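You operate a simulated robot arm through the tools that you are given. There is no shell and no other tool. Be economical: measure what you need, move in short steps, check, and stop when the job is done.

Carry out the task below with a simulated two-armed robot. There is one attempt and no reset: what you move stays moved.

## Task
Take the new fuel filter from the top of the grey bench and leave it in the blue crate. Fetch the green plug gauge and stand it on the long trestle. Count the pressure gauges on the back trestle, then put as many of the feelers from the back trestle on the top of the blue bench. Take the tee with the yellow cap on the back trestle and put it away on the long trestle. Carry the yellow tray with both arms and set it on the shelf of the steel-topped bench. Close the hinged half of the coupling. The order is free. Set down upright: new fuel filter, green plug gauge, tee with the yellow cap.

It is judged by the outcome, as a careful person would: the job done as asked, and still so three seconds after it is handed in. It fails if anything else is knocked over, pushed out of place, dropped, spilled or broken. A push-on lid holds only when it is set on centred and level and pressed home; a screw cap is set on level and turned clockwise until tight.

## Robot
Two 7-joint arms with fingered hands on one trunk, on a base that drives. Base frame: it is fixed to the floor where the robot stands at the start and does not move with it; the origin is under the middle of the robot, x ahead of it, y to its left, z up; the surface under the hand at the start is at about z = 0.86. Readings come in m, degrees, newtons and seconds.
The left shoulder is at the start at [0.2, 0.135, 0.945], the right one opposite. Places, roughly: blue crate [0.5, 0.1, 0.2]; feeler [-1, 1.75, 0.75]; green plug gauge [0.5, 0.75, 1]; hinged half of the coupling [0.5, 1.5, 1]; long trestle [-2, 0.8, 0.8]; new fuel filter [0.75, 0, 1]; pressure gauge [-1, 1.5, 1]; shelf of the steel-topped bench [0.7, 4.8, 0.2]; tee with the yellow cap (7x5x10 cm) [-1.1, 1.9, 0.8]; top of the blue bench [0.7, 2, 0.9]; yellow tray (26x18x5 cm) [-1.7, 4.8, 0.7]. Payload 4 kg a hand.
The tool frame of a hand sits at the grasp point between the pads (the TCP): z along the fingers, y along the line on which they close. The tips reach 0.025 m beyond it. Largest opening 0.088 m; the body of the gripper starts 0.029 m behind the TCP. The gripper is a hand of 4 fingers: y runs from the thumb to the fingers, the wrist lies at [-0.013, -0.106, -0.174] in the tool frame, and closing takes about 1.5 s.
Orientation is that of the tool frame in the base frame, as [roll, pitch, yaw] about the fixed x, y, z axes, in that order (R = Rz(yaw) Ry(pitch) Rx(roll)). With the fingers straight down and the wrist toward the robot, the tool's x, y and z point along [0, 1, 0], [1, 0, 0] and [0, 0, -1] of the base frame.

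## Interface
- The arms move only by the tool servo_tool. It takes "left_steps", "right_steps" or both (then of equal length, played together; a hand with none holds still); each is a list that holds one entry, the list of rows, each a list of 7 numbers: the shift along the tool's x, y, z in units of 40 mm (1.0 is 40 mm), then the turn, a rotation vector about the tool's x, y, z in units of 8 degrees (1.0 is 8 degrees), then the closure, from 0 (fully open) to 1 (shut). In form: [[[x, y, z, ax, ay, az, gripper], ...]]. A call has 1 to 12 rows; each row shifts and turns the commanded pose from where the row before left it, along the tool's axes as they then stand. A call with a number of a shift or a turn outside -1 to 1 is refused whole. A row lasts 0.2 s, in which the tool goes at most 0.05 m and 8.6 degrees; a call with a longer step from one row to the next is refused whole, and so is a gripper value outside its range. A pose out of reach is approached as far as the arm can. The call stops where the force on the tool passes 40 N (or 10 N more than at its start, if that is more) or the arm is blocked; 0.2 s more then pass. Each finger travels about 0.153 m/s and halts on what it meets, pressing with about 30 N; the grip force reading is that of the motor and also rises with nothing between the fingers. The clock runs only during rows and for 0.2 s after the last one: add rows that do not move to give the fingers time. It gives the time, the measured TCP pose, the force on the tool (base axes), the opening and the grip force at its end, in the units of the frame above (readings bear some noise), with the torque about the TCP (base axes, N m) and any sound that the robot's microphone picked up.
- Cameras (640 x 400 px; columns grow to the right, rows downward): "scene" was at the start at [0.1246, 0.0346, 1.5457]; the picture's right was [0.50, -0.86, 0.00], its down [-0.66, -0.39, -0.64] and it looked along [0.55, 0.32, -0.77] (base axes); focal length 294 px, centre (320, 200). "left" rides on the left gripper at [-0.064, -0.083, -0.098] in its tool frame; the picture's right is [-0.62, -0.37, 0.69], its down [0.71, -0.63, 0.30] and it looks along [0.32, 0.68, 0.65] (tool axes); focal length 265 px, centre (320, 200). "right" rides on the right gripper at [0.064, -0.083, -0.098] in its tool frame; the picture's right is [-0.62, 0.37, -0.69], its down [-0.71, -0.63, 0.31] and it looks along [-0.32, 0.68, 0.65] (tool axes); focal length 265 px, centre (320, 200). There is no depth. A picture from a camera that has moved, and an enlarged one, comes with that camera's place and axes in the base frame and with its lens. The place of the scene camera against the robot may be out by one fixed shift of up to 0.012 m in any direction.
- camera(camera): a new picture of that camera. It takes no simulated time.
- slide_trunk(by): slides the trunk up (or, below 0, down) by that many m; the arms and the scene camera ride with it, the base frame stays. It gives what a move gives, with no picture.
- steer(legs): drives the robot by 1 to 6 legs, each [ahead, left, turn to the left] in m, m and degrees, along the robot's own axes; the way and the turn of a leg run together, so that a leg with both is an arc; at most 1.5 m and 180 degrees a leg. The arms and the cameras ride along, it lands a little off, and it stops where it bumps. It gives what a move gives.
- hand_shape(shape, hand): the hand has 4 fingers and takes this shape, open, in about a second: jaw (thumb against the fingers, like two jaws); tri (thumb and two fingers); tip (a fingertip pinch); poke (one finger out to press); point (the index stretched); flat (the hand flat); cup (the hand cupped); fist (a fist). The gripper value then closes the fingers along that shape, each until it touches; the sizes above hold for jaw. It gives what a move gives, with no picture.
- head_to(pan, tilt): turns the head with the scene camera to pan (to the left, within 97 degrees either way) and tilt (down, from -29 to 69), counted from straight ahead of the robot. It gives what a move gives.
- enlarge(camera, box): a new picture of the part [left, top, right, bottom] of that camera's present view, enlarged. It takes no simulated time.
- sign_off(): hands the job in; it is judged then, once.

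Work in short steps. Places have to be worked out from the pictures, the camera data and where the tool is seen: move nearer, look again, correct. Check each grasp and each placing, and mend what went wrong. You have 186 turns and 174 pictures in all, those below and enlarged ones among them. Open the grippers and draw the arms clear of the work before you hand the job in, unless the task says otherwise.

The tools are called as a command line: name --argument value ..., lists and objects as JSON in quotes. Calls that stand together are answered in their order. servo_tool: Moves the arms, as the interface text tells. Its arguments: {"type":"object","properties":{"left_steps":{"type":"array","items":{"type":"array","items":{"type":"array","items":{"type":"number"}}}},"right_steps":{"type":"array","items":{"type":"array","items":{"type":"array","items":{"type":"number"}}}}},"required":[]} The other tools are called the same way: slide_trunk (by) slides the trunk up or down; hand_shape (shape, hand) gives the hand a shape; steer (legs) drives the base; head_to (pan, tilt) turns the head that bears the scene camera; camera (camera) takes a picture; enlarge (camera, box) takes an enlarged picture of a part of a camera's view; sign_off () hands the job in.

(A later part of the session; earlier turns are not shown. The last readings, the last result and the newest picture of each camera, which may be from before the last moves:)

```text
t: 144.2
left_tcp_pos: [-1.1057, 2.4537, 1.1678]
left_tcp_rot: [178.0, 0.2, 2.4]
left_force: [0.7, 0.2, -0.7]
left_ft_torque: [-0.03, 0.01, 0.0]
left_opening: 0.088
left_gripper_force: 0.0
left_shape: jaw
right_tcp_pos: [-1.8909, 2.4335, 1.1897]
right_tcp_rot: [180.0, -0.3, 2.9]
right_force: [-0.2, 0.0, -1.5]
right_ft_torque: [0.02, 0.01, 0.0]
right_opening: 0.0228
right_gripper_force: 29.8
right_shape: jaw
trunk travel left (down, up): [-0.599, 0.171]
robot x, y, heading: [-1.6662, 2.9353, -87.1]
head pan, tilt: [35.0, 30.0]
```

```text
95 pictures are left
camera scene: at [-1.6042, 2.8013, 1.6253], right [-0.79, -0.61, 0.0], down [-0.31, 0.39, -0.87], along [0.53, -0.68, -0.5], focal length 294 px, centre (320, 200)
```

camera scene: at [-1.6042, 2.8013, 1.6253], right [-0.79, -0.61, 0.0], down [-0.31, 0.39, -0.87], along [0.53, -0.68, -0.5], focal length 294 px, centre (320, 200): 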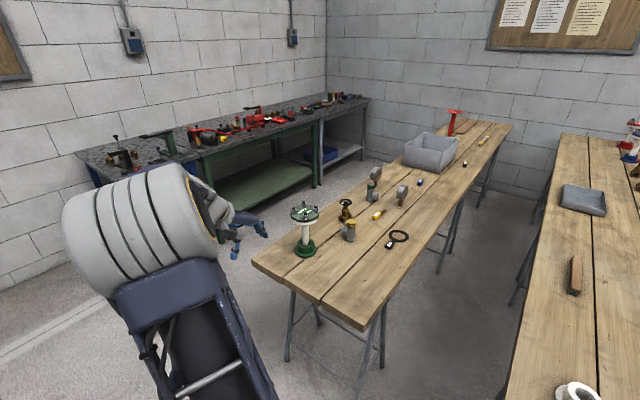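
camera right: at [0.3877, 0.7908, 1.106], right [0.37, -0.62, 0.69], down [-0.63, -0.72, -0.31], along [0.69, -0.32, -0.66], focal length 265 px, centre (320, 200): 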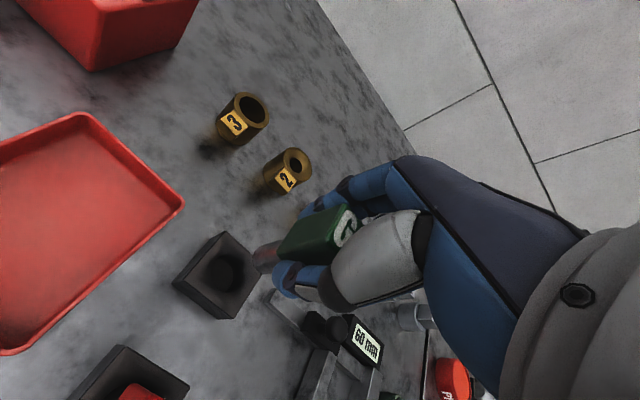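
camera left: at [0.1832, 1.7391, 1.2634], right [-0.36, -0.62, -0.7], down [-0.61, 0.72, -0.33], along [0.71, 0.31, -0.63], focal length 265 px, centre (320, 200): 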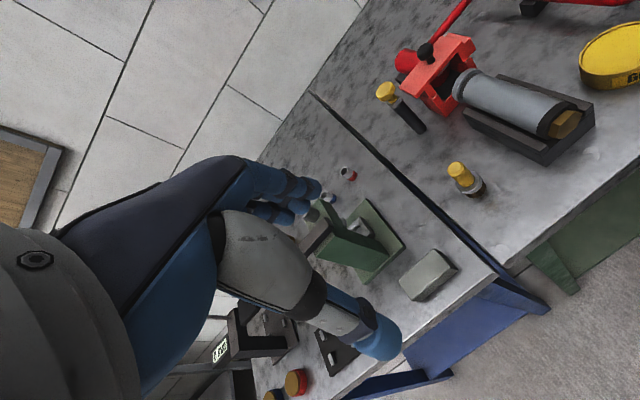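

Free spot on the long trestle: about (−2.05, 2.0), between the white reel (−1.89, 2.06) and the edge. I drive 0.2 m nearer and straighten.

steer --legs '[[0.2, 0, -3]]'

servo_tool --right_steps '[[[-0.5, 0.8, 0, 0, 0, 0, 1], [-0.5, 0.8, 0, 0, 0, 0, 1], [-0.5, 0.8, 0, 0, 0, 0, 1], [-0.5, 0.8, 0, 0, 0, 0, 1], [-0.5, 0.8, 0, 0, 0, 0, 1], [-0.5, 0.8, 0, 0, 0, 0, 1], [0, 0, 0.9, 0, 0, 0, 1], [0, 0, 0.9, 0, 0, 0, 1], [0, 0, 0.9, 0, 0, 0, 1], [0, 0, 0.9, 0, 0, 0, 1]]]'

head_to --pan -25 --tilt 45

camera --camera "scene"

camera --camera "right"

```text
t: 145.7
left_tcp_pos: [-1.1238, 2.2249, 1.1677]
left_tcp_rot: [178.1, 0.2, -0.5]
left_force: [-0.7, -0.3, -2.1]
left_ft_torque: [0.01, 0.02, 0.02]
left_opening: 0.0879
left_gripper_force: 0.0
left_shape: jaw
right_tcp_pos: [-1.9113, 2.2445, 1.1874]
right_tcp_rot: [-180.0, -0.2, 0.0]
right_force: [0.0, -0.1, -2.1]
right_ft_torque: [0.01, 0.0, 0.05]
right_opening: 0.023
right_gripper_force: 29.8
right_shape: jaw
trunk travel left (down, up): [-0.599, 0.171]
robot x, y, heading: [-1.6541, 2.7386, -89.6]
head pan, tilt: [35.0, 30.0]
```

```text
t: 147.9
left_tcp_pos: [-1.1252, 2.2262, 1.1669]
left_tcp_rot: [178.1, 0.2, -0.4]
left_force: [-0.4, 0.1, 0.1]
left_ft_torque: [0.04, 0.0, 0.02]
left_opening: 0.088
left_gripper_force: 0.1
left_shape: jaw
right_tcp_pos: [-2.0271, 2.0536, 1.0453]
right_tcp_rot: [180.0, -0.3, 0.0]
right_force: [-0.2, 0.2, -1.6]
right_ft_torque: [-0.01, 0.0, 0.03]
right_opening: 0.023
right_gripper_force: 29.5
right_shape: jaw
trunk travel left (down, up): [-0.599, 0.171]
robot x, y, heading: [-1.6606, 2.7371, -89.9]
head pan, tilt: [35.0, 30.0]
```

```text
t: 149.2
left_tcp_pos: [-1.1253, 2.2268, 1.1675]
left_tcp_rot: [178.1, 0.1, -0.4]
left_force: [0.4, 0.1, 0.4]
left_ft_torque: [0.01, 0.0, -0.02]
left_opening: 0.088
left_gripper_force: 0.1
left_shape: jaw
right_tcp_pos: [-2.0274, 2.054, 1.0453]
right_tcp_rot: [-180.0, -0.3, 0.0]
right_force: [1.8, 0.3, -2.1]
right_ft_torque: [0.02, -0.03, 0.02]
right_opening: 0.023
right_gripper_force: 30.2
right_shape: jaw
trunk travel left (down, up): [-0.599, 0.171]
robot x, y, heading: [-1.6574, 2.7359, -90.0]
head pan, tilt: [-25.0, 45.0]
```

```text
94 pictures are left
camera scene: at [-1.6917, 2.5989, 1.6027], right [-0.91, 0.42, 0.0], down [0.3, 0.64, -0.71], along [-0.3, -0.64, -0.71], focal length 294 px, centre (320, 200)
```

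scene: 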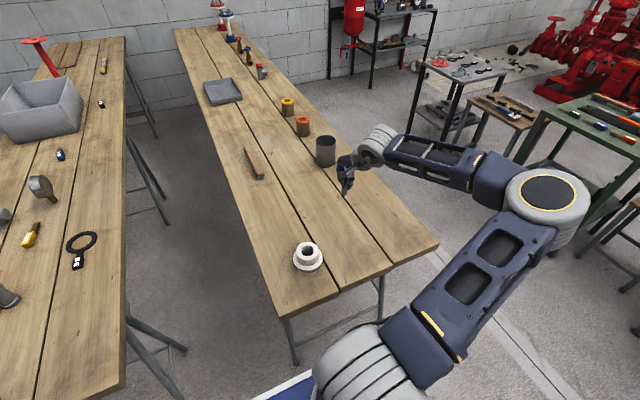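

```text
93 pictures are left
camera right: at [-1.9633, 2.1364, 1.145], right [-0.62, -0.37, 0.69], down [-0.71, 0.63, -0.31], along [-0.32, -0.68, -0.66], focal length 265 px, centre (320, 200)
```

right: 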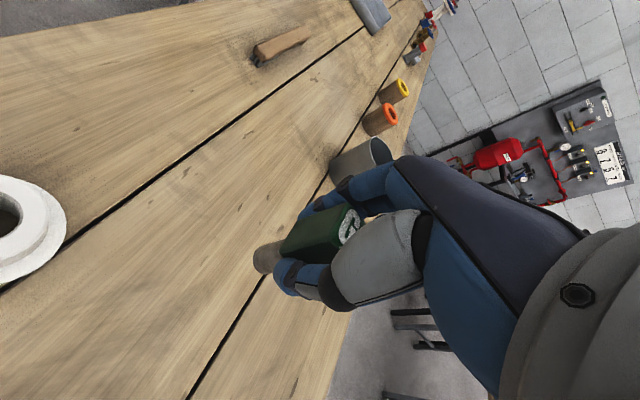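

Plank seams lie at x≈−1.91 and −2.14, so the present spot (−2.03, 2.05) is mid-plank. I descend.

servo_tool --right_steps '[[[0, 0, 1, 0, 0, 0, 1], [0, 0, 1, 0, 0, 0, 1], [0, 0, 1, 0, 0, 0, 1], [0, 0, 1, 0, 0, 0, 1], [0, 0, 0.6, 0, 0, 0, 1], [0, 0, 0.2, 0, 0, 0, 1]]]'

camera --camera "right"

enlarge --camera "scene" --box '[290, 130, 410, 230]'

```text
t: 150.7
left_tcp_pos: [-1.1247, 2.2272, 1.1687]
left_tcp_rot: [178.1, 0.1, -0.4]
left_force: [0.3, 0.1, 0.8]
left_ft_torque: [0.01, 0.02, -0.01]
left_opening: 0.0879
left_gripper_force: 0.0
left_shape: jaw
right_tcp_pos: [-2.0275, 2.0497, 0.8598]
right_tcp_rot: [179.1, -0.3, 0.2]
right_force: [1.1, 6.3, 24.2]
right_ft_torque: [0.16, -0.01, 0.0]
right_opening: 0.0261
right_gripper_force: 29.3
right_shape: jaw
trunk travel left (down, up): [-0.599, 0.171]
robot x, y, heading: [-1.6566, 2.7355, -89.8]
head pan, tilt: [-25.0, 45.0]
stopped in row 6 (right hand): the force on the tool passed its limit at 46 N (the readings are from after the stop); the commanded pose is now the measured one
```

```text
92 pictures are left
camera right: at [-1.9638, 2.1339, 0.9582], right [-0.62, -0.36, 0.7], down [-0.72, 0.62, -0.32], along [-0.32, -0.7, -0.64], focal length 265 px, centre (320, 200)
```

right: 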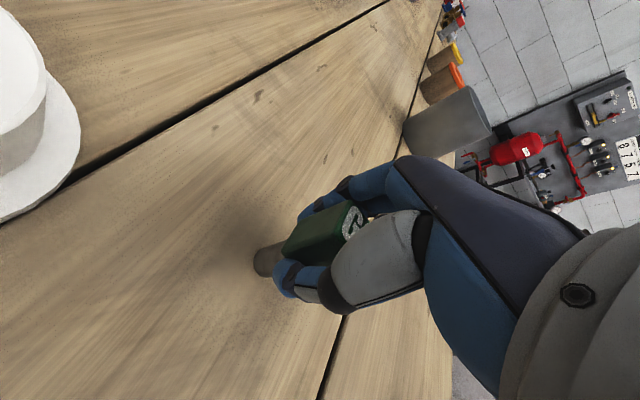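

```text
4.00 times, centred on (350, 180) of scene
camera zoom: at [-1.6912, 2.6002, 1.6031], right [-0.91, 0.42, 0.0], down [0.3, 0.64, -0.71], along [-0.3, -0.64, -0.71], focal length 1178 px, centre (200, 280)
```

zoom: 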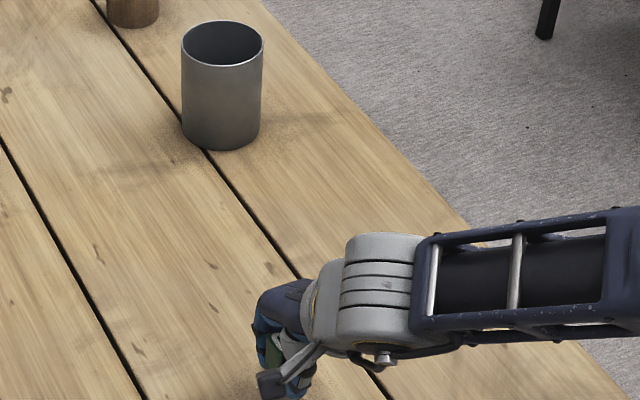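

Contact at TCP 0.86, so the long trestle top is ≈0.80. I relieve the pressure slightly, check, and release.

servo_tool --right_steps '[[[0, 0, -0.06, 0.1, 0, 0, 1], [0, 0, 0, 0, 0, 0, 1]]]'

enlarge --camera "right" --box '[220, 170, 400, 320]'

```text
t: 151.2
left_tcp_pos: [-1.124, 2.2265, 1.1684]
left_tcp_rot: [178.1, 0.2, -0.4]
left_force: [-0.4, 0.3, -0.7]
left_ft_torque: [0.0, 0.04, 0.01]
left_opening: 0.0878
left_gripper_force: 0.1
left_shape: jaw
right_tcp_pos: [-2.0272, 2.0495, 0.8604]
right_tcp_rot: [-180.0, -0.2, 0.1]
right_force: [1.1, -0.1, 22.9]
right_ft_torque: [-0.1, -0.03, -0.01]
right_opening: 0.0262
right_gripper_force: 30.8
right_shape: jaw
trunk travel left (down, up): [-0.599, 0.171]
robot x, y, heading: [-1.6575, 2.7351, -89.9]
head pan, tilt: [-25.0, 45.0]
```

```text
2.67 times, centred on (310, 245) of right
camera zoom: at [-1.9639, 2.1328, 0.9597], right [-0.62, -0.37, 0.69], down [-0.72, 0.63, -0.31], along [-0.32, -0.68, -0.66], focal length 708 px, centre (347, 80)
```

zoom: 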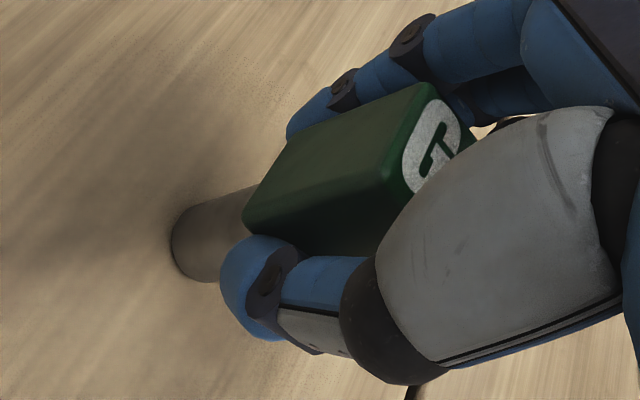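

Upright. I ease another 2–3 mm up and then open gradually.

servo_tool --right_steps '[[[0, 0, -0.06, 0, 0, 0, 1], [0, 0, 0, 0, 0, 0, 0.7], [0, 0, 0, 0, 0, 0, 0.6], [0, 0, 0, 0, 0, 0, 0.45], [0, 0, 0, 0, 0, 0, 0.3], [0, 0, 0, 0, 0, 0, 0.15], [0, 0, 0, 0, 0, 0, 0], [0, 0, 0, 0, 0, 0, 0]]]'

camera --camera "right"

```text
t: 153.1
left_tcp_pos: [-1.1253, 2.2259, 1.1671]
left_tcp_rot: [178.2, 0.1, -0.4]
left_force: [0.0, -0.4, 0.9]
left_ft_torque: [-0.01, 0.01, -0.01]
left_opening: 0.0879
left_gripper_force: 0.0
left_shape: jaw
right_tcp_pos: [-2.0269, 2.0505, 0.8598]
right_tcp_rot: [-179.8, -0.3, 0.1]
right_force: [-0.8, -1.0, 0.2]
right_ft_torque: [-0.02, 0.03, 0.04]
right_opening: 0.0882
right_gripper_force: 0.0
right_shape: jaw
trunk travel left (down, up): [-0.599, 0.171]
robot x, y, heading: [-1.6585, 2.7372, -89.9]
head pan, tilt: [-25.0, 45.0]
```

```text
89 pictures are left
camera right: at [-1.9638, 2.1332, 0.9612], right [-0.62, -0.37, 0.69], down [-0.72, 0.63, -0.31], along [-0.32, -0.68, -0.66], focal length 265 px, centre (320, 200)
```

right: 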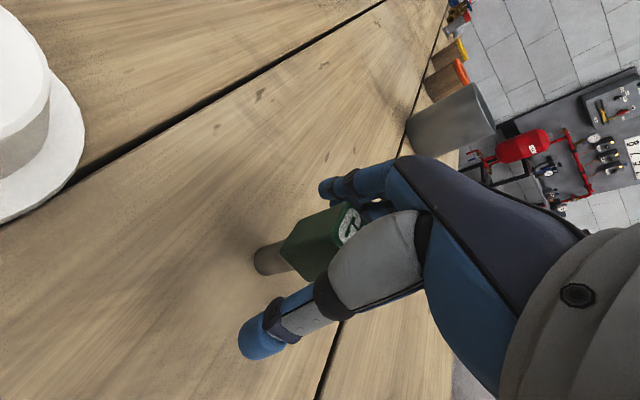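

It stands. I raise the hand straight up and confirm.

servo_tool --right_steps '[[[0, 0, -0.5, 0, 0, 0, 0], [0, 0, -0.8, 0, 0, 0, 0], [0, 0, -0.9, 0, 0, 0, 0], [0, 0, -0.9, 0, 0, 0, 0], [0, 0, -0.9, 0, 0, 0, 0], [0, 0, -0.9, 0, 0, 0, 0], [0, 0, -0.9, 0, 0, 0, 0], [0, -0.9, -0.3, 0, 0, 0, 0], [0, -0.9, -0.3, 0, 0, 0, 0], [0, -0.9, 0, 0, 0, 0, 0]]]'

camera --camera "right"

head_to --pan 25 --tilt 40

camera --camera "scene"

```text
t: 155.2
left_tcp_pos: [-1.1255, 2.2258, 1.1668]
left_tcp_rot: [178.1, 0.0, -0.3]
left_force: [0.5, -0.7, -0.9]
left_ft_torque: [-0.03, 0.01, -0.01]
left_opening: 0.0879
left_gripper_force: 0.2
left_shape: jaw
right_tcp_pos: [-2.0294, 2.1555, 1.1037]
right_tcp_rot: [-179.8, -0.3, 0.2]
right_force: [0.0, -0.3, 0.1]
right_ft_torque: [0.05, 0.01, 0.01]
right_opening: 0.0878
right_gripper_force: 0.1
right_shape: jaw
right hand out of reach, approached as far as the arm can: row 4
trunk travel left (down, up): [-0.599, 0.171]
robot x, y, heading: [-1.6568, 2.7381, -89.7]
head pan, tilt: [-25.0, 45.0]
```

```text
88 pictures are left
camera right: at [-1.9644, 2.2384, 1.2031], right [-0.62, -0.37, 0.69], down [-0.71, 0.63, -0.31], along [-0.32, -0.68, -0.66], focal length 265 px, centre (320, 200)
```

right: 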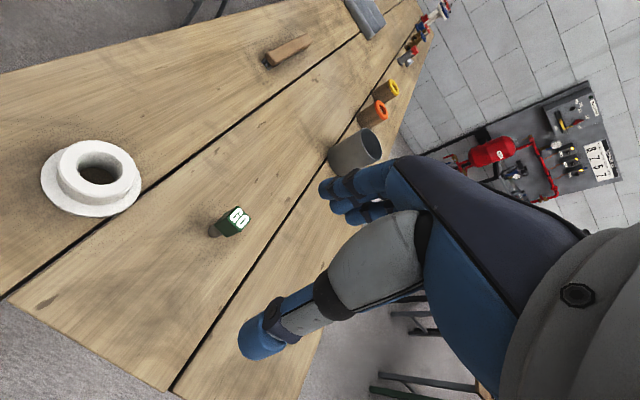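

```text
t: 156.4
left_tcp_pos: [-1.1253, 2.2264, 1.1672]
left_tcp_rot: [178.1, 0.1, -0.4]
left_force: [-0.5, 0.2, -0.8]
left_ft_torque: [0.02, -0.01, -0.02]
left_opening: 0.0879
left_gripper_force: 0.1
left_shape: jaw
right_tcp_pos: [-2.0284, 2.1544, 1.103]
right_tcp_rot: [-179.8, -0.4, 0.2]
right_force: [-0.1, 0.1, 0.0]
right_ft_torque: [-0.03, 0.04, 0.0]
right_opening: 0.0879
right_gripper_force: 0.1
right_shape: jaw
trunk travel left (down, up): [-0.599, 0.171]
robot x, y, heading: [-1.6545, 2.7376, -90.0]
head pan, tilt: [25.0, 40.0]
```

```text
87 pictures are left
camera scene: at [-1.6215, 2.5959, 1.6099], right [-0.91, -0.42, 0.0], down [-0.27, 0.58, -0.77], along [0.32, -0.69, -0.64], focal length 294 px, centre (320, 200)
```

scene: 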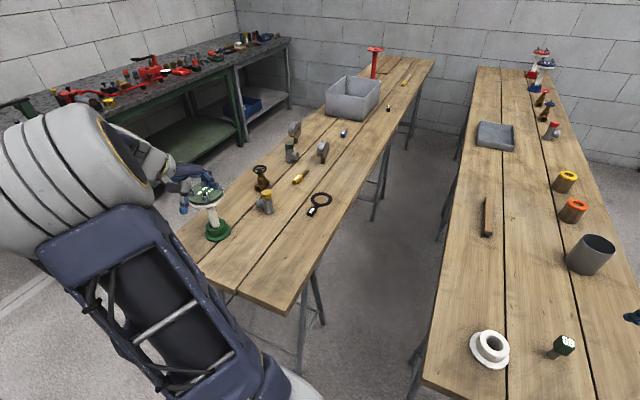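

Gauge stands on the long trestle. I zoom into the back trestle to count gauges and identify feelers.

enlarge --camera "scene" --box '[190, 100, 370, 250]'

enlarge --camera "scene" --box '[310, 30, 450, 150]'

enlarge --camera "left" --box '[240, 0, 640, 400]'

```text
2.67 times, centred on (280, 175) of scene
camera zoom: at [-1.6215, 2.5959, 1.6099], right [-0.91, -0.42, 0.0], down [-0.27, 0.58, -0.77], along [0.32, -0.69, -0.64], focal length 785 px, centre (427, 267)
```

zoom: 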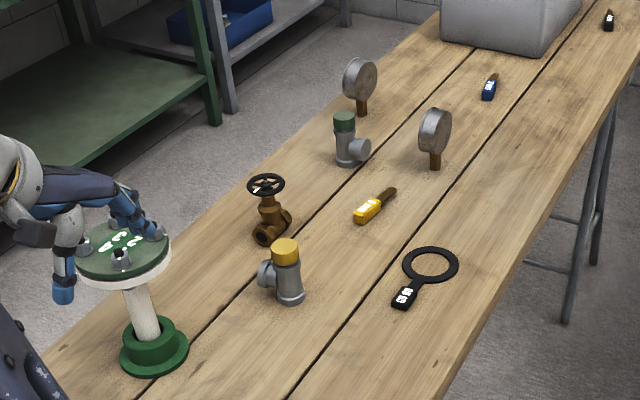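

```text
3.33 times, centred on (380, 90) of scene
camera zoom: at [-1.6215, 2.5959, 1.6099], right [-0.91, -0.42, 0.0], down [-0.27, 0.58, -0.77], along [0.32, -0.69, -0.64], focal length 982 px, centre (120, 567)
```

zoom: 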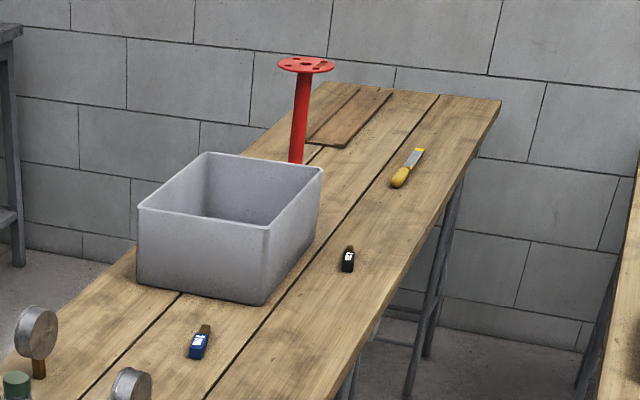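

```text
1.00 times, centred on (440, 200) of left (not enlarged: the box is as wide or as high as the picture)
camera zoom: at [-1.1887, 2.3122, 1.2634], right [-0.62, 0.35, -0.7], down [0.72, 0.61, -0.33], along [0.32, -0.71, -0.63], focal length 265 px, centre (200, 200)
```

zoom: 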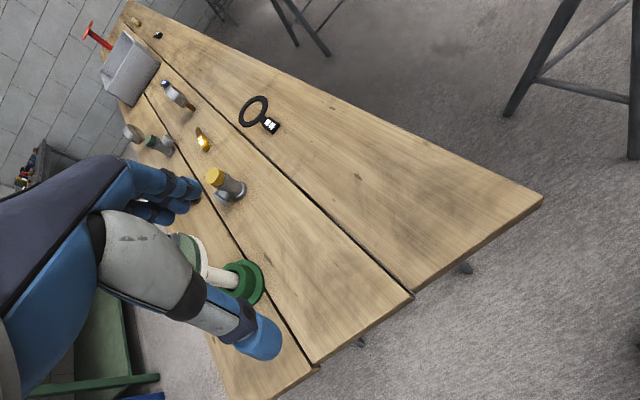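

Two pressure gauges are visible on the back trestle (I will check for hidden ones), plus feelers (yellow, blue, black). The yellow-capped tee is at ≈(−1.06, 1.88). I shift left 0.3 m to take it with the left hand.

steer --legs '[[0, 0.32, 0]]'

servo_tool --left_steps '[[[-0.8, 0.2, 0, 0, 0, 0, 0], [-0.8, 0.2, 0, 0, 0, 0, 0], [-0.8, 0.2, 0, 0, 0, 0, 0], [-0.8, 0.2, 0, 0, 0, 0, 0], [-0.8, 0.5, 0, 0, 0, 0, 0], [-0.8, 0.5, 0, 0, 0, 0, 0]]]'

camera --camera "left"

head_to --pan 15 --tilt 45

camera --camera "scene"

```text
t: 158.7
left_tcp_pos: [-0.7812, 2.2314, 1.1678]
left_tcp_rot: [178.2, 0.1, 0.1]
left_force: [0.4, -0.2, -0.1]
left_ft_torque: [-0.01, 0.0, 0.04]
left_opening: 0.0879
left_gripper_force: 0.1
left_shape: jaw
right_tcp_pos: [-1.6839, 2.1545, 1.1034]
right_tcp_rot: [-179.8, -0.3, 0.6]
right_force: [0.6, -0.1, -0.1]
right_ft_torque: [-0.05, -0.01, 0.01]
right_opening: 0.0879
right_gripper_force: 0.1
right_shape: jaw
trunk travel left (down, up): [-0.599, 0.171]
robot x, y, heading: [-1.3167, 2.7361, -89.6]
head pan, tilt: [25.0, 40.0]
```

```text
t: 160.1
left_tcp_pos: [-0.9695, 2.1605, 1.1711]
left_tcp_rot: [178.1, 0.1, 0.2]
left_force: [0.2, -0.9, 0.3]
left_ft_torque: [-0.02, 0.06, -0.03]
left_opening: 0.088
left_gripper_force: 0.1
left_shape: jaw
right_tcp_pos: [-1.6837, 2.1552, 1.1031]
right_tcp_rot: [-179.8, -0.2, 0.6]
right_force: [0.1, 0.5, -1.0]
right_ft_torque: [0.03, 0.03, 0.0]
right_opening: 0.088
right_gripper_force: 0.0
right_shape: jaw
trunk travel left (down, up): [-0.599, 0.171]
robot x, y, heading: [-1.3193, 2.7389, -89.7]
head pan, tilt: [25.0, 40.0]
```

```text
83 pictures are left
camera left: at [-1.0341, 2.2466, 1.2672], right [-0.62, 0.34, -0.7], down [0.71, 0.62, -0.33], along [0.32, -0.7, -0.63], focal length 265 px, centre (320, 200)
```

left: 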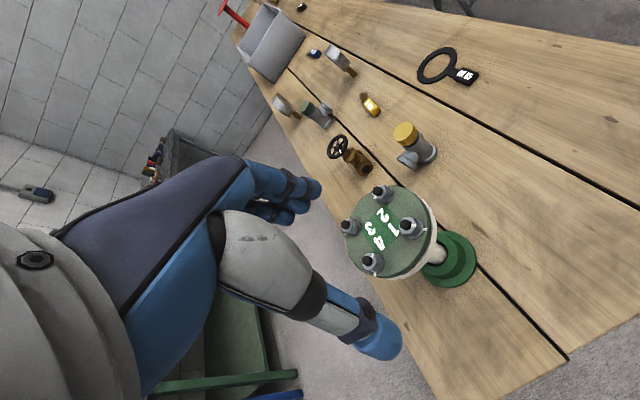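

```text
t: 160.8
left_tcp_pos: [-0.9709, 2.1602, 1.1712]
left_tcp_rot: [178.2, 0.1, 0.1]
left_force: [-0.2, 0.8, -0.3]
left_ft_torque: [-0.03, -0.01, 0.01]
left_opening: 0.0878
left_gripper_force: 0.0
left_shape: jaw
right_tcp_pos: [-1.6834, 2.1559, 1.1038]
right_tcp_rot: [-179.8, -0.3, 0.6]
right_force: [0.2, -0.2, -0.3]
right_ft_torque: [0.03, -0.02, -0.04]
right_opening: 0.0879
right_gripper_force: 0.0
right_shape: jaw
trunk travel left (down, up): [-0.599, 0.171]
robot x, y, heading: [-1.3154, 2.7395, -89.3]
head pan, tilt: [15.0, 45.0]
```

```text
82 pictures are left
camera scene: at [-1.2951, 2.5963, 1.6027], right [-0.96, -0.27, 0.0], down [-0.19, 0.68, -0.71], along [0.19, -0.68, -0.71], focal length 294 px, centre (320, 200)
```

scene: 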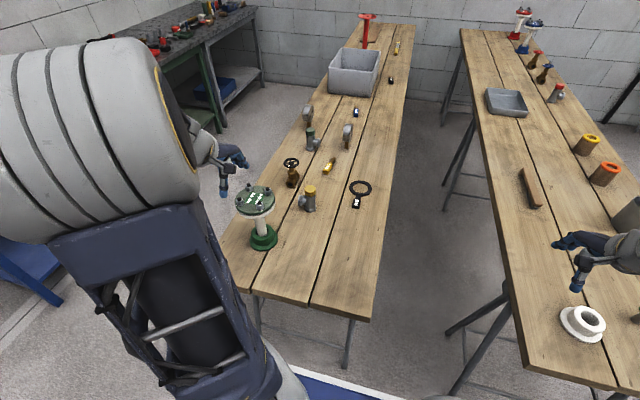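

Tee at ≈(−1.063, 1.888), cap top z≈0.90, branch toward +x. I move the left hand above it staying high past the green stand, then lower to z≈1.0.

servo_tool --left_steps '[[[-0.6, 0.6, 0, 0.22, 0, 0, 0], [-0.6, 0.8, 0, 0, 0, 0, 0], [-0.6, 0.8, 0, 0, 0, 0, 0], [-0.5, 0.9, 0, 0, 0, 0, 0], [0, 0.95, 0, 0, 0, 0, 0], [0, 0.95, 0, 0, 0, 0, 0], [0, 0.95, 0, 0, 0, 0, 0], [0, 0.85, 0, 0, 0, 0, 0], [0, 0, 0.9, 0, 0, 0, 0], [0, 0, 0.9, 0, 0, 0, 0], [0, 0, 0.9, 0, 0, 0, 0], [0, 0, 0.9, 0, 0, 0, 0]]]'

camera --camera "left"

camera --camera "scene"

```text
t: 163.4
left_tcp_pos: [-1.0623, 1.8878, 1.0272]
left_tcp_rot: [179.7, 0.1, 0.0]
left_force: [-0.6, -0.1, 0.0]
left_ft_torque: [0.01, 0.01, 0.01]
left_opening: 0.0879
left_gripper_force: 0.1
left_shape: jaw
right_tcp_pos: [-1.685, 2.1543, 1.1027]
right_tcp_rot: [-179.9, -0.3, 0.6]
right_force: [0.3, 0.8, -0.5]
right_ft_torque: [-0.01, -0.01, 0.02]
right_opening: 0.0879
right_gripper_force: 0.1
right_shape: jaw
trunk travel left (down, up): [-0.599, 0.171]
robot x, y, heading: [-1.3161, 2.7397, -89.6]
head pan, tilt: [15.0, 45.0]
```

```text
81 pictures are left
camera left: at [-1.1266, 1.9714, 1.1255], right [-0.62, 0.37, -0.69], down [0.71, 0.63, -0.31], along [0.32, -0.69, -0.65], focal length 265 px, centre (320, 200)
```

left: 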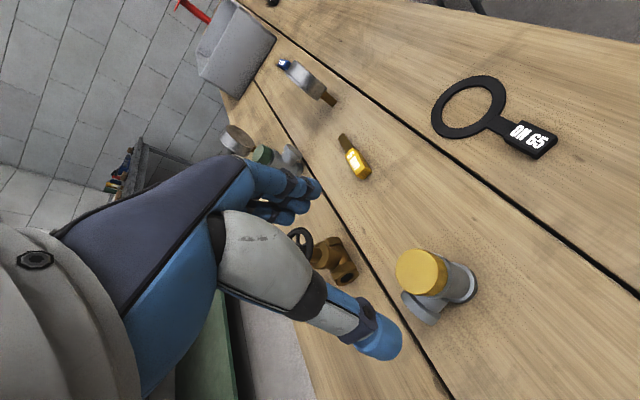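

```text
80 pictures are left
camera scene: at [-1.2952, 2.5965, 1.6028], right [-0.96, -0.27, 0.0], down [-0.19, 0.68, -0.71], along [0.19, -0.68, -0.71], focal length 294 px, centre (320, 200)
```

scene: 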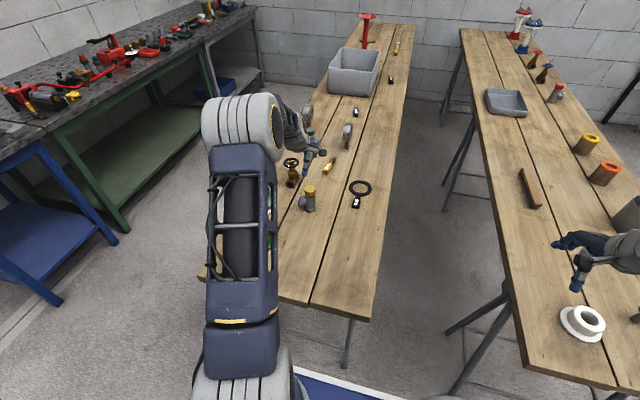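

Alignment good (tee axis ≈(−1.062, 1.887)). Descend to TCP z≈0.886 and close.

servo_tool --left_steps '[[[0, 0, 0.9, 0, 0, 0, 0], [0, 0, 0.9, 0, 0, 0, 0], [0, 0, 0.9, 0, 0, 0, 0], [0, 0, 0.5, 0, 0, 0, 0], [0, 0, 0.3, 0, 0, 0, 0], [0, 0, 0, 0, 0, 0, 0.2], [0, 0, 0, 0, 0, 0, 0.4], [0, 0, 0, 0, 0, 0, 0.6], [0, 0, 0, 0, 0, 0, 0.8], [0, 0, 0, 0, 0, 0, 1], [0, 0, 0, 0, 0, 0, 1]]]'

camera --camera "left"

```text
t: 165.8
left_tcp_pos: [-1.0664, 1.8868, 0.8868]
left_tcp_rot: [179.8, 0.1, 0.1]
left_force: [0.4, -1.8, 0.2]
left_ft_torque: [-0.06, 0.0, 0.01]
left_opening: 0.032
left_gripper_force: 30.7
left_shape: jaw
right_tcp_pos: [-1.6842, 2.1539, 1.1025]
right_tcp_rot: [-179.8, -0.3, 0.6]
right_force: [-0.3, 0.2, -0.3]
right_ft_torque: [0.02, -0.01, 0.0]
right_opening: 0.0877
right_gripper_force: 0.0
right_shape: jaw
trunk travel left (down, up): [-0.599, 0.171]
robot x, y, heading: [-1.317, 2.7386, -89.6]
head pan, tilt: [15.0, 45.0]
```

```text
79 pictures are left
camera left: at [-1.1303, 1.9694, 0.9861], right [-0.62, 0.37, -0.69], down [0.71, 0.63, -0.31], along [0.32, -0.68, -0.65], focal length 265 px, centre (320, 200)
```

left: 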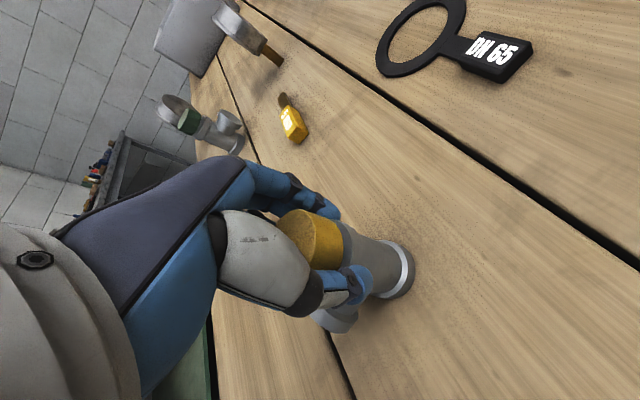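

Gripped (32 mm). I lift, then drive right 0.745 m so the hand arrives over the long trestle near x≈−1.81.

servo_tool --left_steps '[[[0, 0, -0.6, 0, 0, 0, 1], [0, 0, -0.9, 0, 0, 0, 1], [0, 0, -0.9, 0, 0, 0, 1], [0, 0, -0.9, 0, 0, 0, 1], [0, 0, -0.9, 0, 0, 0, 1], [0, 0, -0.9, 0, 0, 0, 1]]]'

steer --legs '[[0, -0.74, 0]]'

camera --camera "left"

camera --camera "scene"

```text
t: 167.2
left_tcp_pos: [-1.0631, 1.8894, 1.0943]
left_tcp_rot: [179.8, 0.2, 0.0]
left_force: [0.8, 0.6, -4.4]
left_ft_torque: [0.0, 0.06, 0.0]
left_opening: 0.032
left_gripper_force: 30.4
left_shape: jaw
right_tcp_pos: [-1.6837, 2.1541, 1.1032]
right_tcp_rot: [-179.8, -0.3, 0.5]
right_force: [0.0, 0.9, 0.8]
right_ft_torque: [-0.01, 0.01, 0.02]
right_opening: 0.0879
right_gripper_force: 0.0
right_shape: jaw
trunk travel left (down, up): [-0.599, 0.171]
robot x, y, heading: [-1.3176, 2.7412, -89.5]
head pan, tilt: [15.0, 45.0]
```

```text
t: 171.2
left_tcp_pos: [-1.8155, 1.8815, 1.0956]
left_tcp_rot: [179.9, 0.1, 0.2]
left_force: [0.0, 0.5, -4.2]
left_ft_torque: [-0.03, 0.05, 0.08]
left_opening: 0.032
left_gripper_force: 30.1
left_shape: jaw
right_tcp_pos: [-2.4366, 2.1455, 1.1029]
right_tcp_rot: [-179.8, -0.3, 0.9]
right_force: [0.1, 0.0, 0.0]
right_ft_torque: [-0.04, -0.02, -0.03]
right_opening: 0.0877
right_gripper_force: 0.1
right_shape: jaw
trunk travel left (down, up): [-0.599, 0.171]
robot x, y, heading: [-2.0698, 2.7322, -89.6]
head pan, tilt: [15.0, 45.0]
```

```text
78 pictures are left
camera left: at [-1.8795, 1.9642, 1.1932], right [-0.62, 0.36, -0.69], down [0.71, 0.63, -0.31], along [0.33, -0.68, -0.65], focal length 265 px, centre (320, 200)
```

left: 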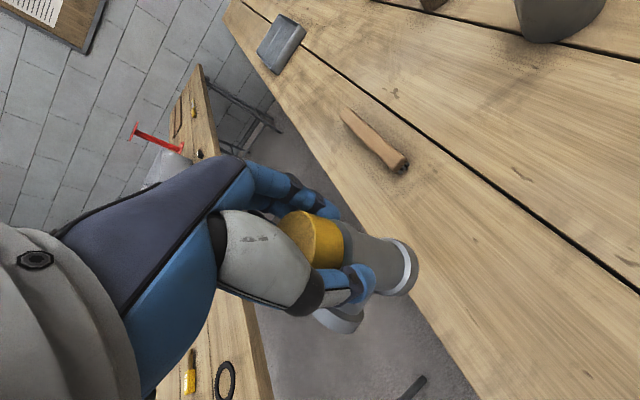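

```text
77 pictures are left
camera scene: at [-2.0492, 2.5881, 1.6027], right [-0.96, -0.27, 0.0], down [-0.19, 0.68, -0.71], along [0.19, -0.68, -0.71], focal length 294 px, centre (320, 200)
```

scene: 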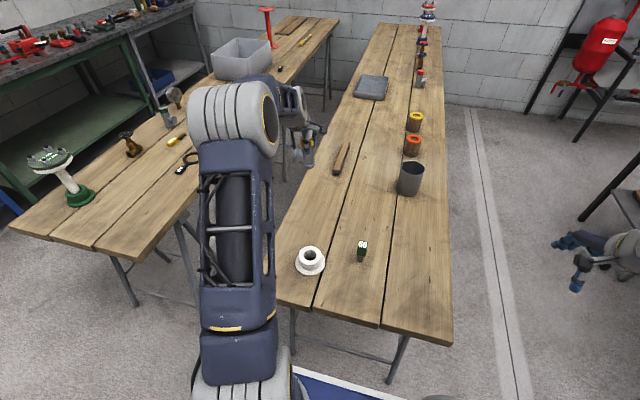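

Trestle edge is at x≈−1.75, seam at −1.92; I shift to x≈−1.847 and descend to just above placing height.

servo_tool --left_steps '[[[-0.8, 0, 0, 0, 0, 0, 1], [0, 0, 0.9, 0, 0, 0, 1], [0, 0, 0.9, 0, 0, 0, 1], [0, 0, 0.9, 0, 0, 0, 1], [0, 0, 0.9, 0, 0, 0, 1], [0, 0, 0.9, 0, 0, 0, 1], [0, 0, 0.3, 0, 0, 0, 1], [0, 0, 0.15, 0, 0, 0, 1], [0, 0, 0, 0, 0, 0, 1]]]'

servo_tool --left_steps '[[[0, 0, 0.1, 0, 0, 0, 1], [0, 0, 0, 0, 0, 0, 1]]]'

camera --camera "left"

```text
t: 173.2
left_tcp_pos: [-1.8474, 1.883, 0.8973]
left_tcp_rot: [179.9, 0.1, 0.2]
left_force: [-0.2, -0.2, -3.5]
left_ft_torque: [0.02, 0.06, -0.01]
left_opening: 0.0318
left_gripper_force: 30.2
left_shape: jaw
right_tcp_pos: [-2.437, 2.1448, 1.1036]
right_tcp_rot: [-179.8, -0.3, 0.9]
right_force: [0.4, 0.8, -0.2]
right_ft_torque: [-0.02, -0.01, 0.01]
right_opening: 0.0874
right_gripper_force: 0.0
right_shape: jaw
trunk travel left (down, up): [-0.599, 0.171]
robot x, y, heading: [-2.0689, 2.7363, -89.2]
head pan, tilt: [15.0, 45.0]
```

```text
t: 173.8
left_tcp_pos: [-1.848, 1.8819, 0.8952]
left_tcp_rot: [180.0, 0.2, 0.2]
left_force: [0.3, 0.7, -3.9]
left_ft_torque: [0.03, 0.04, -0.02]
left_opening: 0.0318
left_gripper_force: 29.9
left_shape: jaw
right_tcp_pos: [-2.4379, 2.1452, 1.1036]
right_tcp_rot: [-179.7, -0.4, 0.8]
right_force: [-0.3, 0.1, 0.3]
right_ft_torque: [0.01, 0.01, 0.03]
right_opening: 0.0882
right_gripper_force: 0.0
right_shape: jaw
trunk travel left (down, up): [-0.599, 0.171]
robot x, y, heading: [-2.0727, 2.7298, -89.3]
head pan, tilt: [15.0, 45.0]
```

```text
76 pictures are left
camera left: at [-1.9128, 1.9647, 0.9923], right [-0.62, 0.36, -0.69], down [0.71, 0.63, -0.31], along [0.33, -0.68, -0.65], focal length 265 px, centre (320, 200)
```

left: 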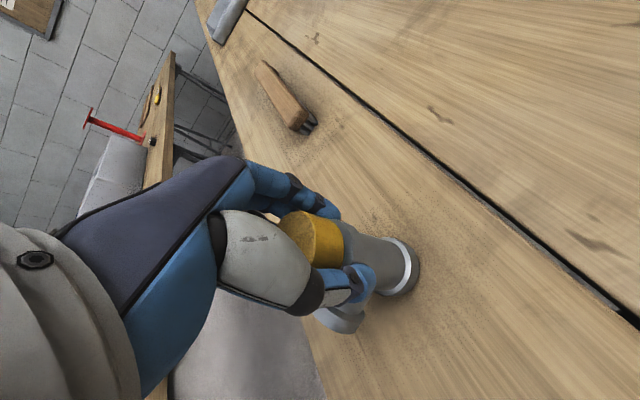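

Not yet in contact; lower in small steps until it touches.

servo_tool --left_steps '[[[0, 0, 0.1, 0, 0, 0, 1], [0, 0, 0.1, 0, 0, 0, 1], [0, 0, 0.06, 0, 0, 0, 1], [0, 0, 0, 0, 0, 0, 1]]]'

```text
t: 174.8
left_tcp_pos: [-1.8487, 1.8793, 0.8855]
left_tcp_rot: [179.6, 0.1, 0.2]
left_force: [-3.9, 1.9, 19.3]
left_ft_torque: [0.08, 0.07, -0.04]
left_opening: 0.0329
left_gripper_force: 29.8
left_shape: jaw
right_tcp_pos: [-2.4366, 2.1452, 1.1036]
right_tcp_rot: [-180.0, -0.3, 0.9]
right_force: [0.3, 0.2, -0.2]
right_ft_torque: [0.04, 0.01, -0.02]
right_opening: 0.0874
right_gripper_force: 0.0
right_shape: jaw
trunk travel left (down, up): [-0.599, 0.171]
robot x, y, heading: [-2.0711, 2.7307, -89.2]
head pan, tilt: [15.0, 45.0]
```

Contact at 0.8855 (19 N). I ease 2 mm up, release slowly and lift off.

servo_tool --left_steps '[[[0, 0, -0.05, 0, 0, 0, 1], [0, 0, 0, 0, 0, 0, 0.6], [0, 0, 0, 0, 0, 0, 0.5], [0, 0, 0, 0, 0, 0, 0.35], [0, 0, 0, 0, 0, 0, 0.2], [0, 0, 0, 0, 0, 0, 0], [0, 0, 0, 0, 0, 0, 0], [0, 0, -0.4, 0, 0, 0, 0], [0, 0, -0.9, 0, 0, 0, 0], [0, 0, -0.9, 0, 0, 0, 0], [0, 0, -0.9, 0, 0, 0, 0], [0, 0, -0.9, 0, 0, 0, 0]]]'

servo_tool --left_steps '[[[0, -0.6, -0.7, 0, 0, 0, 0], [0, -0.8, -0.5, 0, 0, 0, 0], [0, -0.9, 0, 0, 0, 0, 0], [0, -0.9, 0, 0, 0, 0, 0], [0, -0.9, 0, 0, 0, 0, 0], [0, -0.9, 0, 0, 0, 0, 0]]]'

camera --camera "left"

```text
t: 177.4
left_tcp_pos: [-1.8466, 1.8826, 1.0442]
left_tcp_rot: [180.0, 0.1, 0.3]
left_force: [0.3, 0.4, 0.1]
left_ft_torque: [0.0, 0.01, -0.02]
left_opening: 0.0876
left_gripper_force: 0.0
left_shape: jaw
right_tcp_pos: [-2.4358, 2.1452, 1.1029]
right_tcp_rot: [-179.8, -0.3, 0.7]
right_force: [-0.7, 0.1, 0.6]
right_ft_torque: [0.01, 0.02, 0.0]
right_opening: 0.088
right_gripper_force: 0.0
right_shape: jaw
trunk travel left (down, up): [-0.599, 0.171]
robot x, y, heading: [-2.0728, 2.7294, -89.0]
head pan, tilt: [15.0, 45.0]
```

```text
t: 178.8
left_tcp_pos: [-1.8471, 2.0834, 1.0923]
left_tcp_rot: [179.8, 0.0, 0.2]
left_force: [-0.1, 0.0, 0.3]
left_ft_torque: [0.0, 0.02, 0.03]
left_opening: 0.0881
left_gripper_force: 0.1
left_shape: jaw
right_tcp_pos: [-2.436, 2.1448, 1.1027]
right_tcp_rot: [-179.9, -0.3, 0.9]
right_force: [1.1, 0.7, -0.5]
right_ft_torque: [0.02, -0.02, 0.01]
right_opening: 0.0878
right_gripper_force: 0.0
right_shape: jaw
trunk travel left (down, up): [-0.599, 0.171]
robot x, y, heading: [-2.0708, 2.7282, -89.3]
head pan, tilt: [15.0, 45.0]
```

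```text
75 pictures are left
camera left: at [-1.9123, 2.1656, 1.1911], right [-0.62, 0.36, -0.69], down [0.71, 0.63, -0.31], along [0.33, -0.68, -0.65], focal length 265 px, centre (320, 200)
```

left: 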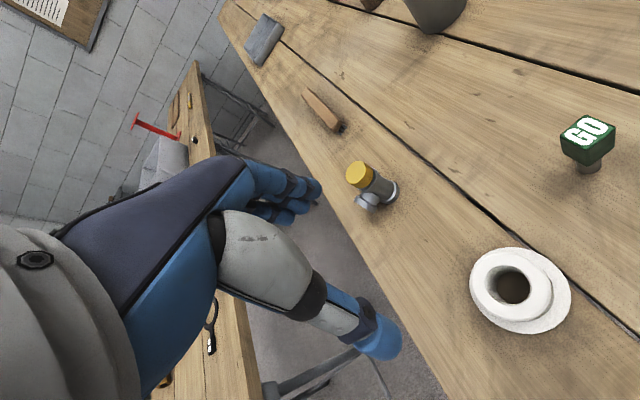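

Tee stands. Now to the feelers via the aisle, facing −x: retract the left hand, back off, drive across and turn.

servo_tool --left_steps '[[[0, -0.9, -0.3, 0, 0, 0, 0], [0, -0.9, -0.3, 0, 0, 0, 0], [0, -0.9, -0.3, 0, 0, 0, 0]]]' --right_steps '[[[0, -0.7, -0.3, 0, 0, 0, 0], [0, -0.7, -0.3, 0, 0, 0, 0], [0, -0.7, -0.3, 0, 0, 0, 0]]]'

steer --legs '[[-0.25, 0, 0], [0, 1.4, 0], [0, 0.43, 0], [0, 0, -90]]'

head_to --pan 30 --tilt 25

camera --camera "scene"

```text
t: 179.7
left_tcp_pos: [-1.869, 2.1802, 1.1231]
left_tcp_rot: [-179.4, 0.4, -3.1]
left_force: [5.4, 0.8, 0.5]
left_ft_torque: [-0.04, 0.38, -0.09]
left_opening: 0.088
left_gripper_force: 0.1
left_shape: jaw
left hand out of reach, approached as far as the arm can: row 3
right_tcp_pos: [-2.438, 2.2283, 1.1385]
right_tcp_rot: [-179.8, -0.2, 0.8]
right_force: [-0.3, -0.4, -0.3]
right_ft_torque: [0.05, -0.01, 0.01]
right_opening: 0.0878
right_gripper_force: 0.1
right_shape: jaw
trunk travel left (down, up): [-0.599, 0.171]
robot x, y, heading: [-2.0721, 2.7304, -89.2]
head pan, tilt: [15.0, 45.0]
```

```text
t: 194.0
left_tcp_pos: [-0.7945, 2.7741, 1.124]
left_tcp_rot: [-179.7, 0.5, -88.0]
left_force: [-1.0, -0.3, -0.5]
left_ft_torque: [-0.01, 0.02, -0.01]
left_opening: 0.0881
left_gripper_force: 0.0
left_shape: jaw
right_tcp_pos: [-0.7702, 3.3619, 1.1376]
right_tcp_rot: [-179.8, -0.3, -87.2]
right_force: [-0.9, 0.1, 0.0]
right_ft_torque: [-0.02, 0.02, -0.01]
right_opening: 0.0879
right_gripper_force: 0.1
right_shape: jaw
trunk travel left (down, up): [-0.599, 0.171]
robot x, y, heading: [-0.2578, 3.0123, -177.5]
head pan, tilt: [15.0, 45.0]
```

```text
t: 194.8
left_tcp_pos: [-0.7937, 2.7743, 1.125]
left_tcp_rot: [-179.7, 0.5, -88.0]
left_force: [0.6, -0.5, -0.2]
left_ft_torque: [-0.01, -0.02, -0.01]
left_opening: 0.0878
left_gripper_force: 0.0
left_shape: jaw
right_tcp_pos: [-0.7714, 3.3625, 1.1382]
right_tcp_rot: [-179.7, -0.2, -87.2]
right_force: [0.1, -0.7, -0.6]
right_ft_torque: [0.01, -0.02, -0.01]
right_opening: 0.0879
right_gripper_force: 0.1
right_shape: jaw
trunk travel left (down, up): [-0.599, 0.171]
robot x, y, heading: [-0.2577, 3.0168, -177.6]
head pan, tilt: [30.0, 25.0]
```

```text
74 pictures are left
camera scene: at [-0.3935, 2.9579, 1.6332], right [-0.54, 0.84, 0.0], down [0.36, 0.23, -0.91], along [-0.76, -0.49, -0.42], focal length 294 px, centre (320, 200)
```

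scene: 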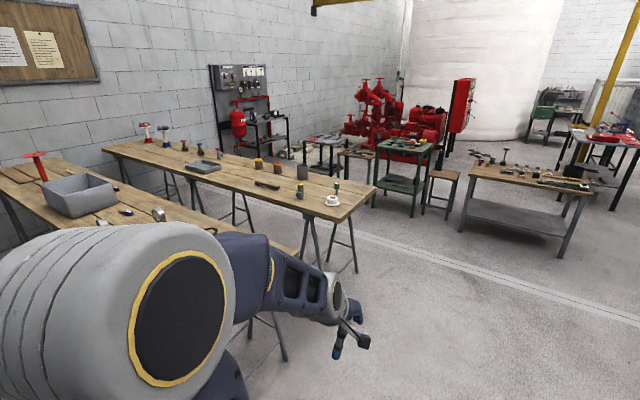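

Straighten and drive left along the aisle to y≈1.4.

steer --legs '[[0, 0, -2.4], [0.03, 1.4, 0], [0, 0.2, 0]]'

head_to --pan 0 --tilt 35

camera --camera "scene"

```text
t: 203.5
left_tcp_pos: [-0.8659, 1.2043, 1.1239]
left_tcp_rot: [-179.6, 0.4, -92.5]
left_force: [-0.5, 0.1, -0.2]
left_ft_torque: [-0.02, 0.0, 0.0]
left_opening: 0.0878
left_gripper_force: 0.1
left_shape: jaw
right_tcp_pos: [-0.7946, 1.7882, 1.1379]
right_tcp_rot: [-179.8, -0.2, -91.6]
right_force: [0.9, 0.3, -0.1]
right_ft_torque: [0.0, 0.03, 0.0]
right_opening: 0.0879
right_gripper_force: 0.0
right_shape: jaw
trunk travel left (down, up): [-0.599, 0.171]
robot x, y, heading: [-0.3119, 1.3994, 178.2]
head pan, tilt: [30.0, 25.0]
```

```text
t: 204.4
left_tcp_pos: [-0.8648, 1.2025, 1.1231]
left_tcp_rot: [-179.6, 0.5, -92.7]
left_force: [-0.2, 0.3, 0.0]
left_ft_torque: [-0.02, 0.0, 0.0]
left_opening: 0.088
left_gripper_force: 0.1
left_shape: jaw
right_tcp_pos: [-0.7945, 1.7879, 1.1391]
right_tcp_rot: [-179.8, -0.3, -91.8]
right_force: [0.3, 0.4, 0.0]
right_ft_torque: [0.0, -0.03, 0.02]
right_opening: 0.0878
right_gripper_force: 0.0
right_shape: jaw
trunk travel left (down, up): [-0.599, 0.171]
robot x, y, heading: [-0.3127, 1.4032, 178.1]
head pan, tilt: [0.0, 35.0]
```

```text
73 pictures are left
camera scene: at [-0.4581, 1.4011, 1.6175], right [0.03, 1.0, 0.0], down [0.57, -0.02, -0.82], along [-0.82, 0.03, -0.57], focal length 294 px, centre (320, 200)
```

scene: 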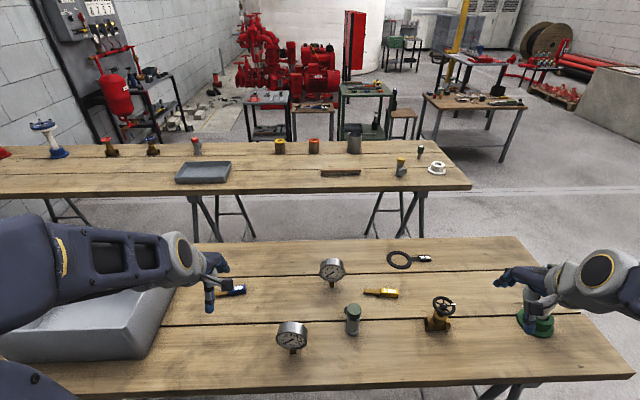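

Two gauges face me here. I check inside and around the grey bin for any other.

head_to --pan 45 --tilt 35

camera --camera "scene"

camera --camera "left"

```text
t: 205.6
left_tcp_pos: [-0.8648, 1.2029, 1.1249]
left_tcp_rot: [-179.7, 0.5, -92.6]
left_force: [0.8, -0.6, 0.8]
left_ft_torque: [0.03, -0.01, -0.03]
left_opening: 0.0879
left_gripper_force: 0.0
left_shape: jaw
right_tcp_pos: [-0.7953, 1.7893, 1.1393]
right_tcp_rot: [-179.8, -0.3, -91.7]
right_force: [-0.6, 0.2, -0.9]
right_ft_torque: [0.02, -0.01, 0.01]
right_opening: 0.0876
right_gripper_force: 0.0
right_shape: jaw
trunk travel left (down, up): [-0.599, 0.171]
robot x, y, heading: [-0.3077, 1.4029, 178.0]
head pan, tilt: [45.0, 35.0]
```

```text
72 pictures are left
camera scene: at [-0.4344, 1.3381, 1.6175], right [-0.68, 0.73, 0.0], down [0.42, 0.39, -0.82], along [-0.6, -0.56, -0.57], focal length 294 px, centre (320, 200)
```

scene: 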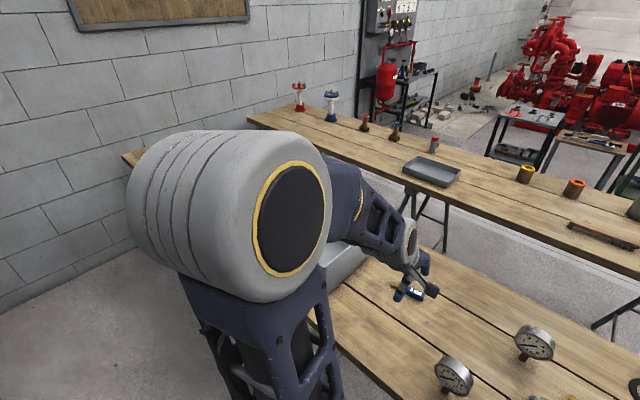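

```text
71 pictures are left
camera left: at [-0.7806, 1.2624, 1.2237], right [0.4, 0.61, -0.69], down [0.6, -0.74, -0.31], along [-0.69, -0.29, -0.66], focal length 265 px, centre (320, 200)
```

left: 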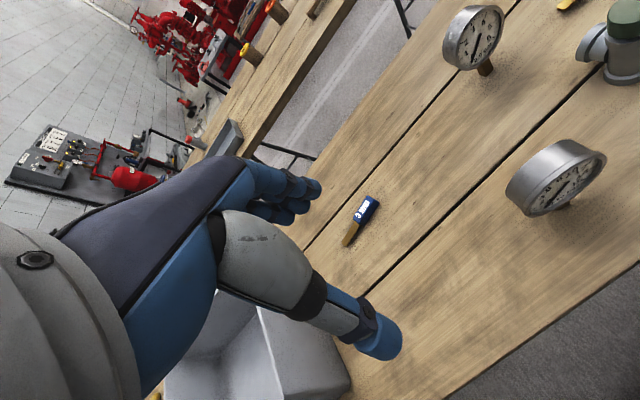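

Blue feeler lies at about (−1.10, 1.15), handle toward +y, along (−0.33, 0.94). I move the left hand above it and turn it to match.

servo_tool --left_steps '[[[0.25, 0.95, 0, 0, 0, 0, 0], [0.25, 0.95, 0, 0, 0, 0, 0], [0.25, 0.95, 0, 0, 0, -0.5, 0], [0.2, 0.95, 0.3, 0, 0, -0.5, 0], [0, 0.95, 0.5, 0, 0, -0.6, 0], [0, 0.95, 0.6, 0, 0, -0.6, 0], [0, 0, 0.9, 0, 0, -0.5, 0], [0, 0, 0.9, 0, 0, 0, 0], [0, 0, 0.9, 0, 0, 0, 0]]]'

camera --camera "left"

```text
t: 207.6
left_tcp_pos: [-1.0915, 1.1624, 0.9574]
left_tcp_rot: [-179.5, 0.3, -71.0]
left_force: [0.8, -0.1, 0.1]
left_ft_torque: [0.01, 0.02, -0.02]
left_opening: 0.0878
left_gripper_force: 0.0
left_shape: jaw
right_tcp_pos: [-0.7941, 1.7875, 1.1387]
right_tcp_rot: [-179.8, -0.3, -91.8]
right_force: [1.1, -0.3, -0.3]
right_ft_torque: [0.0, 0.02, 0.0]
right_opening: 0.088
right_gripper_force: 0.1
right_shape: jaw
trunk travel left (down, up): [-0.599, 0.171]
robot x, y, heading: [-0.3056, 1.4003, 178.1]
head pan, tilt: [45.0, 35.0]
```

```text
70 pictures are left
camera left: at [-1.0336, 1.2479, 1.0577], right [0.15, 0.71, -0.69], down [0.83, -0.47, -0.3], along [-0.54, -0.52, -0.66], focal length 265 px, centre (320, 200)
```

left: 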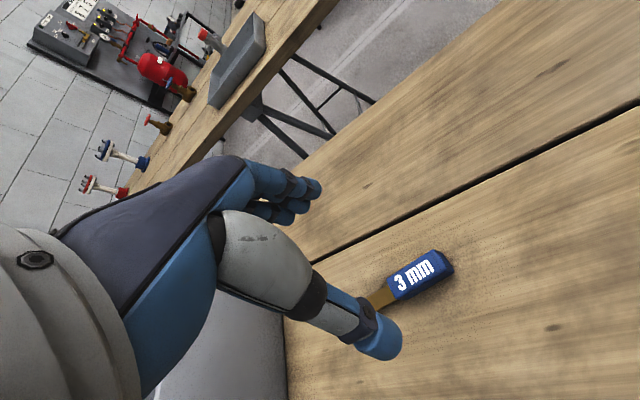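

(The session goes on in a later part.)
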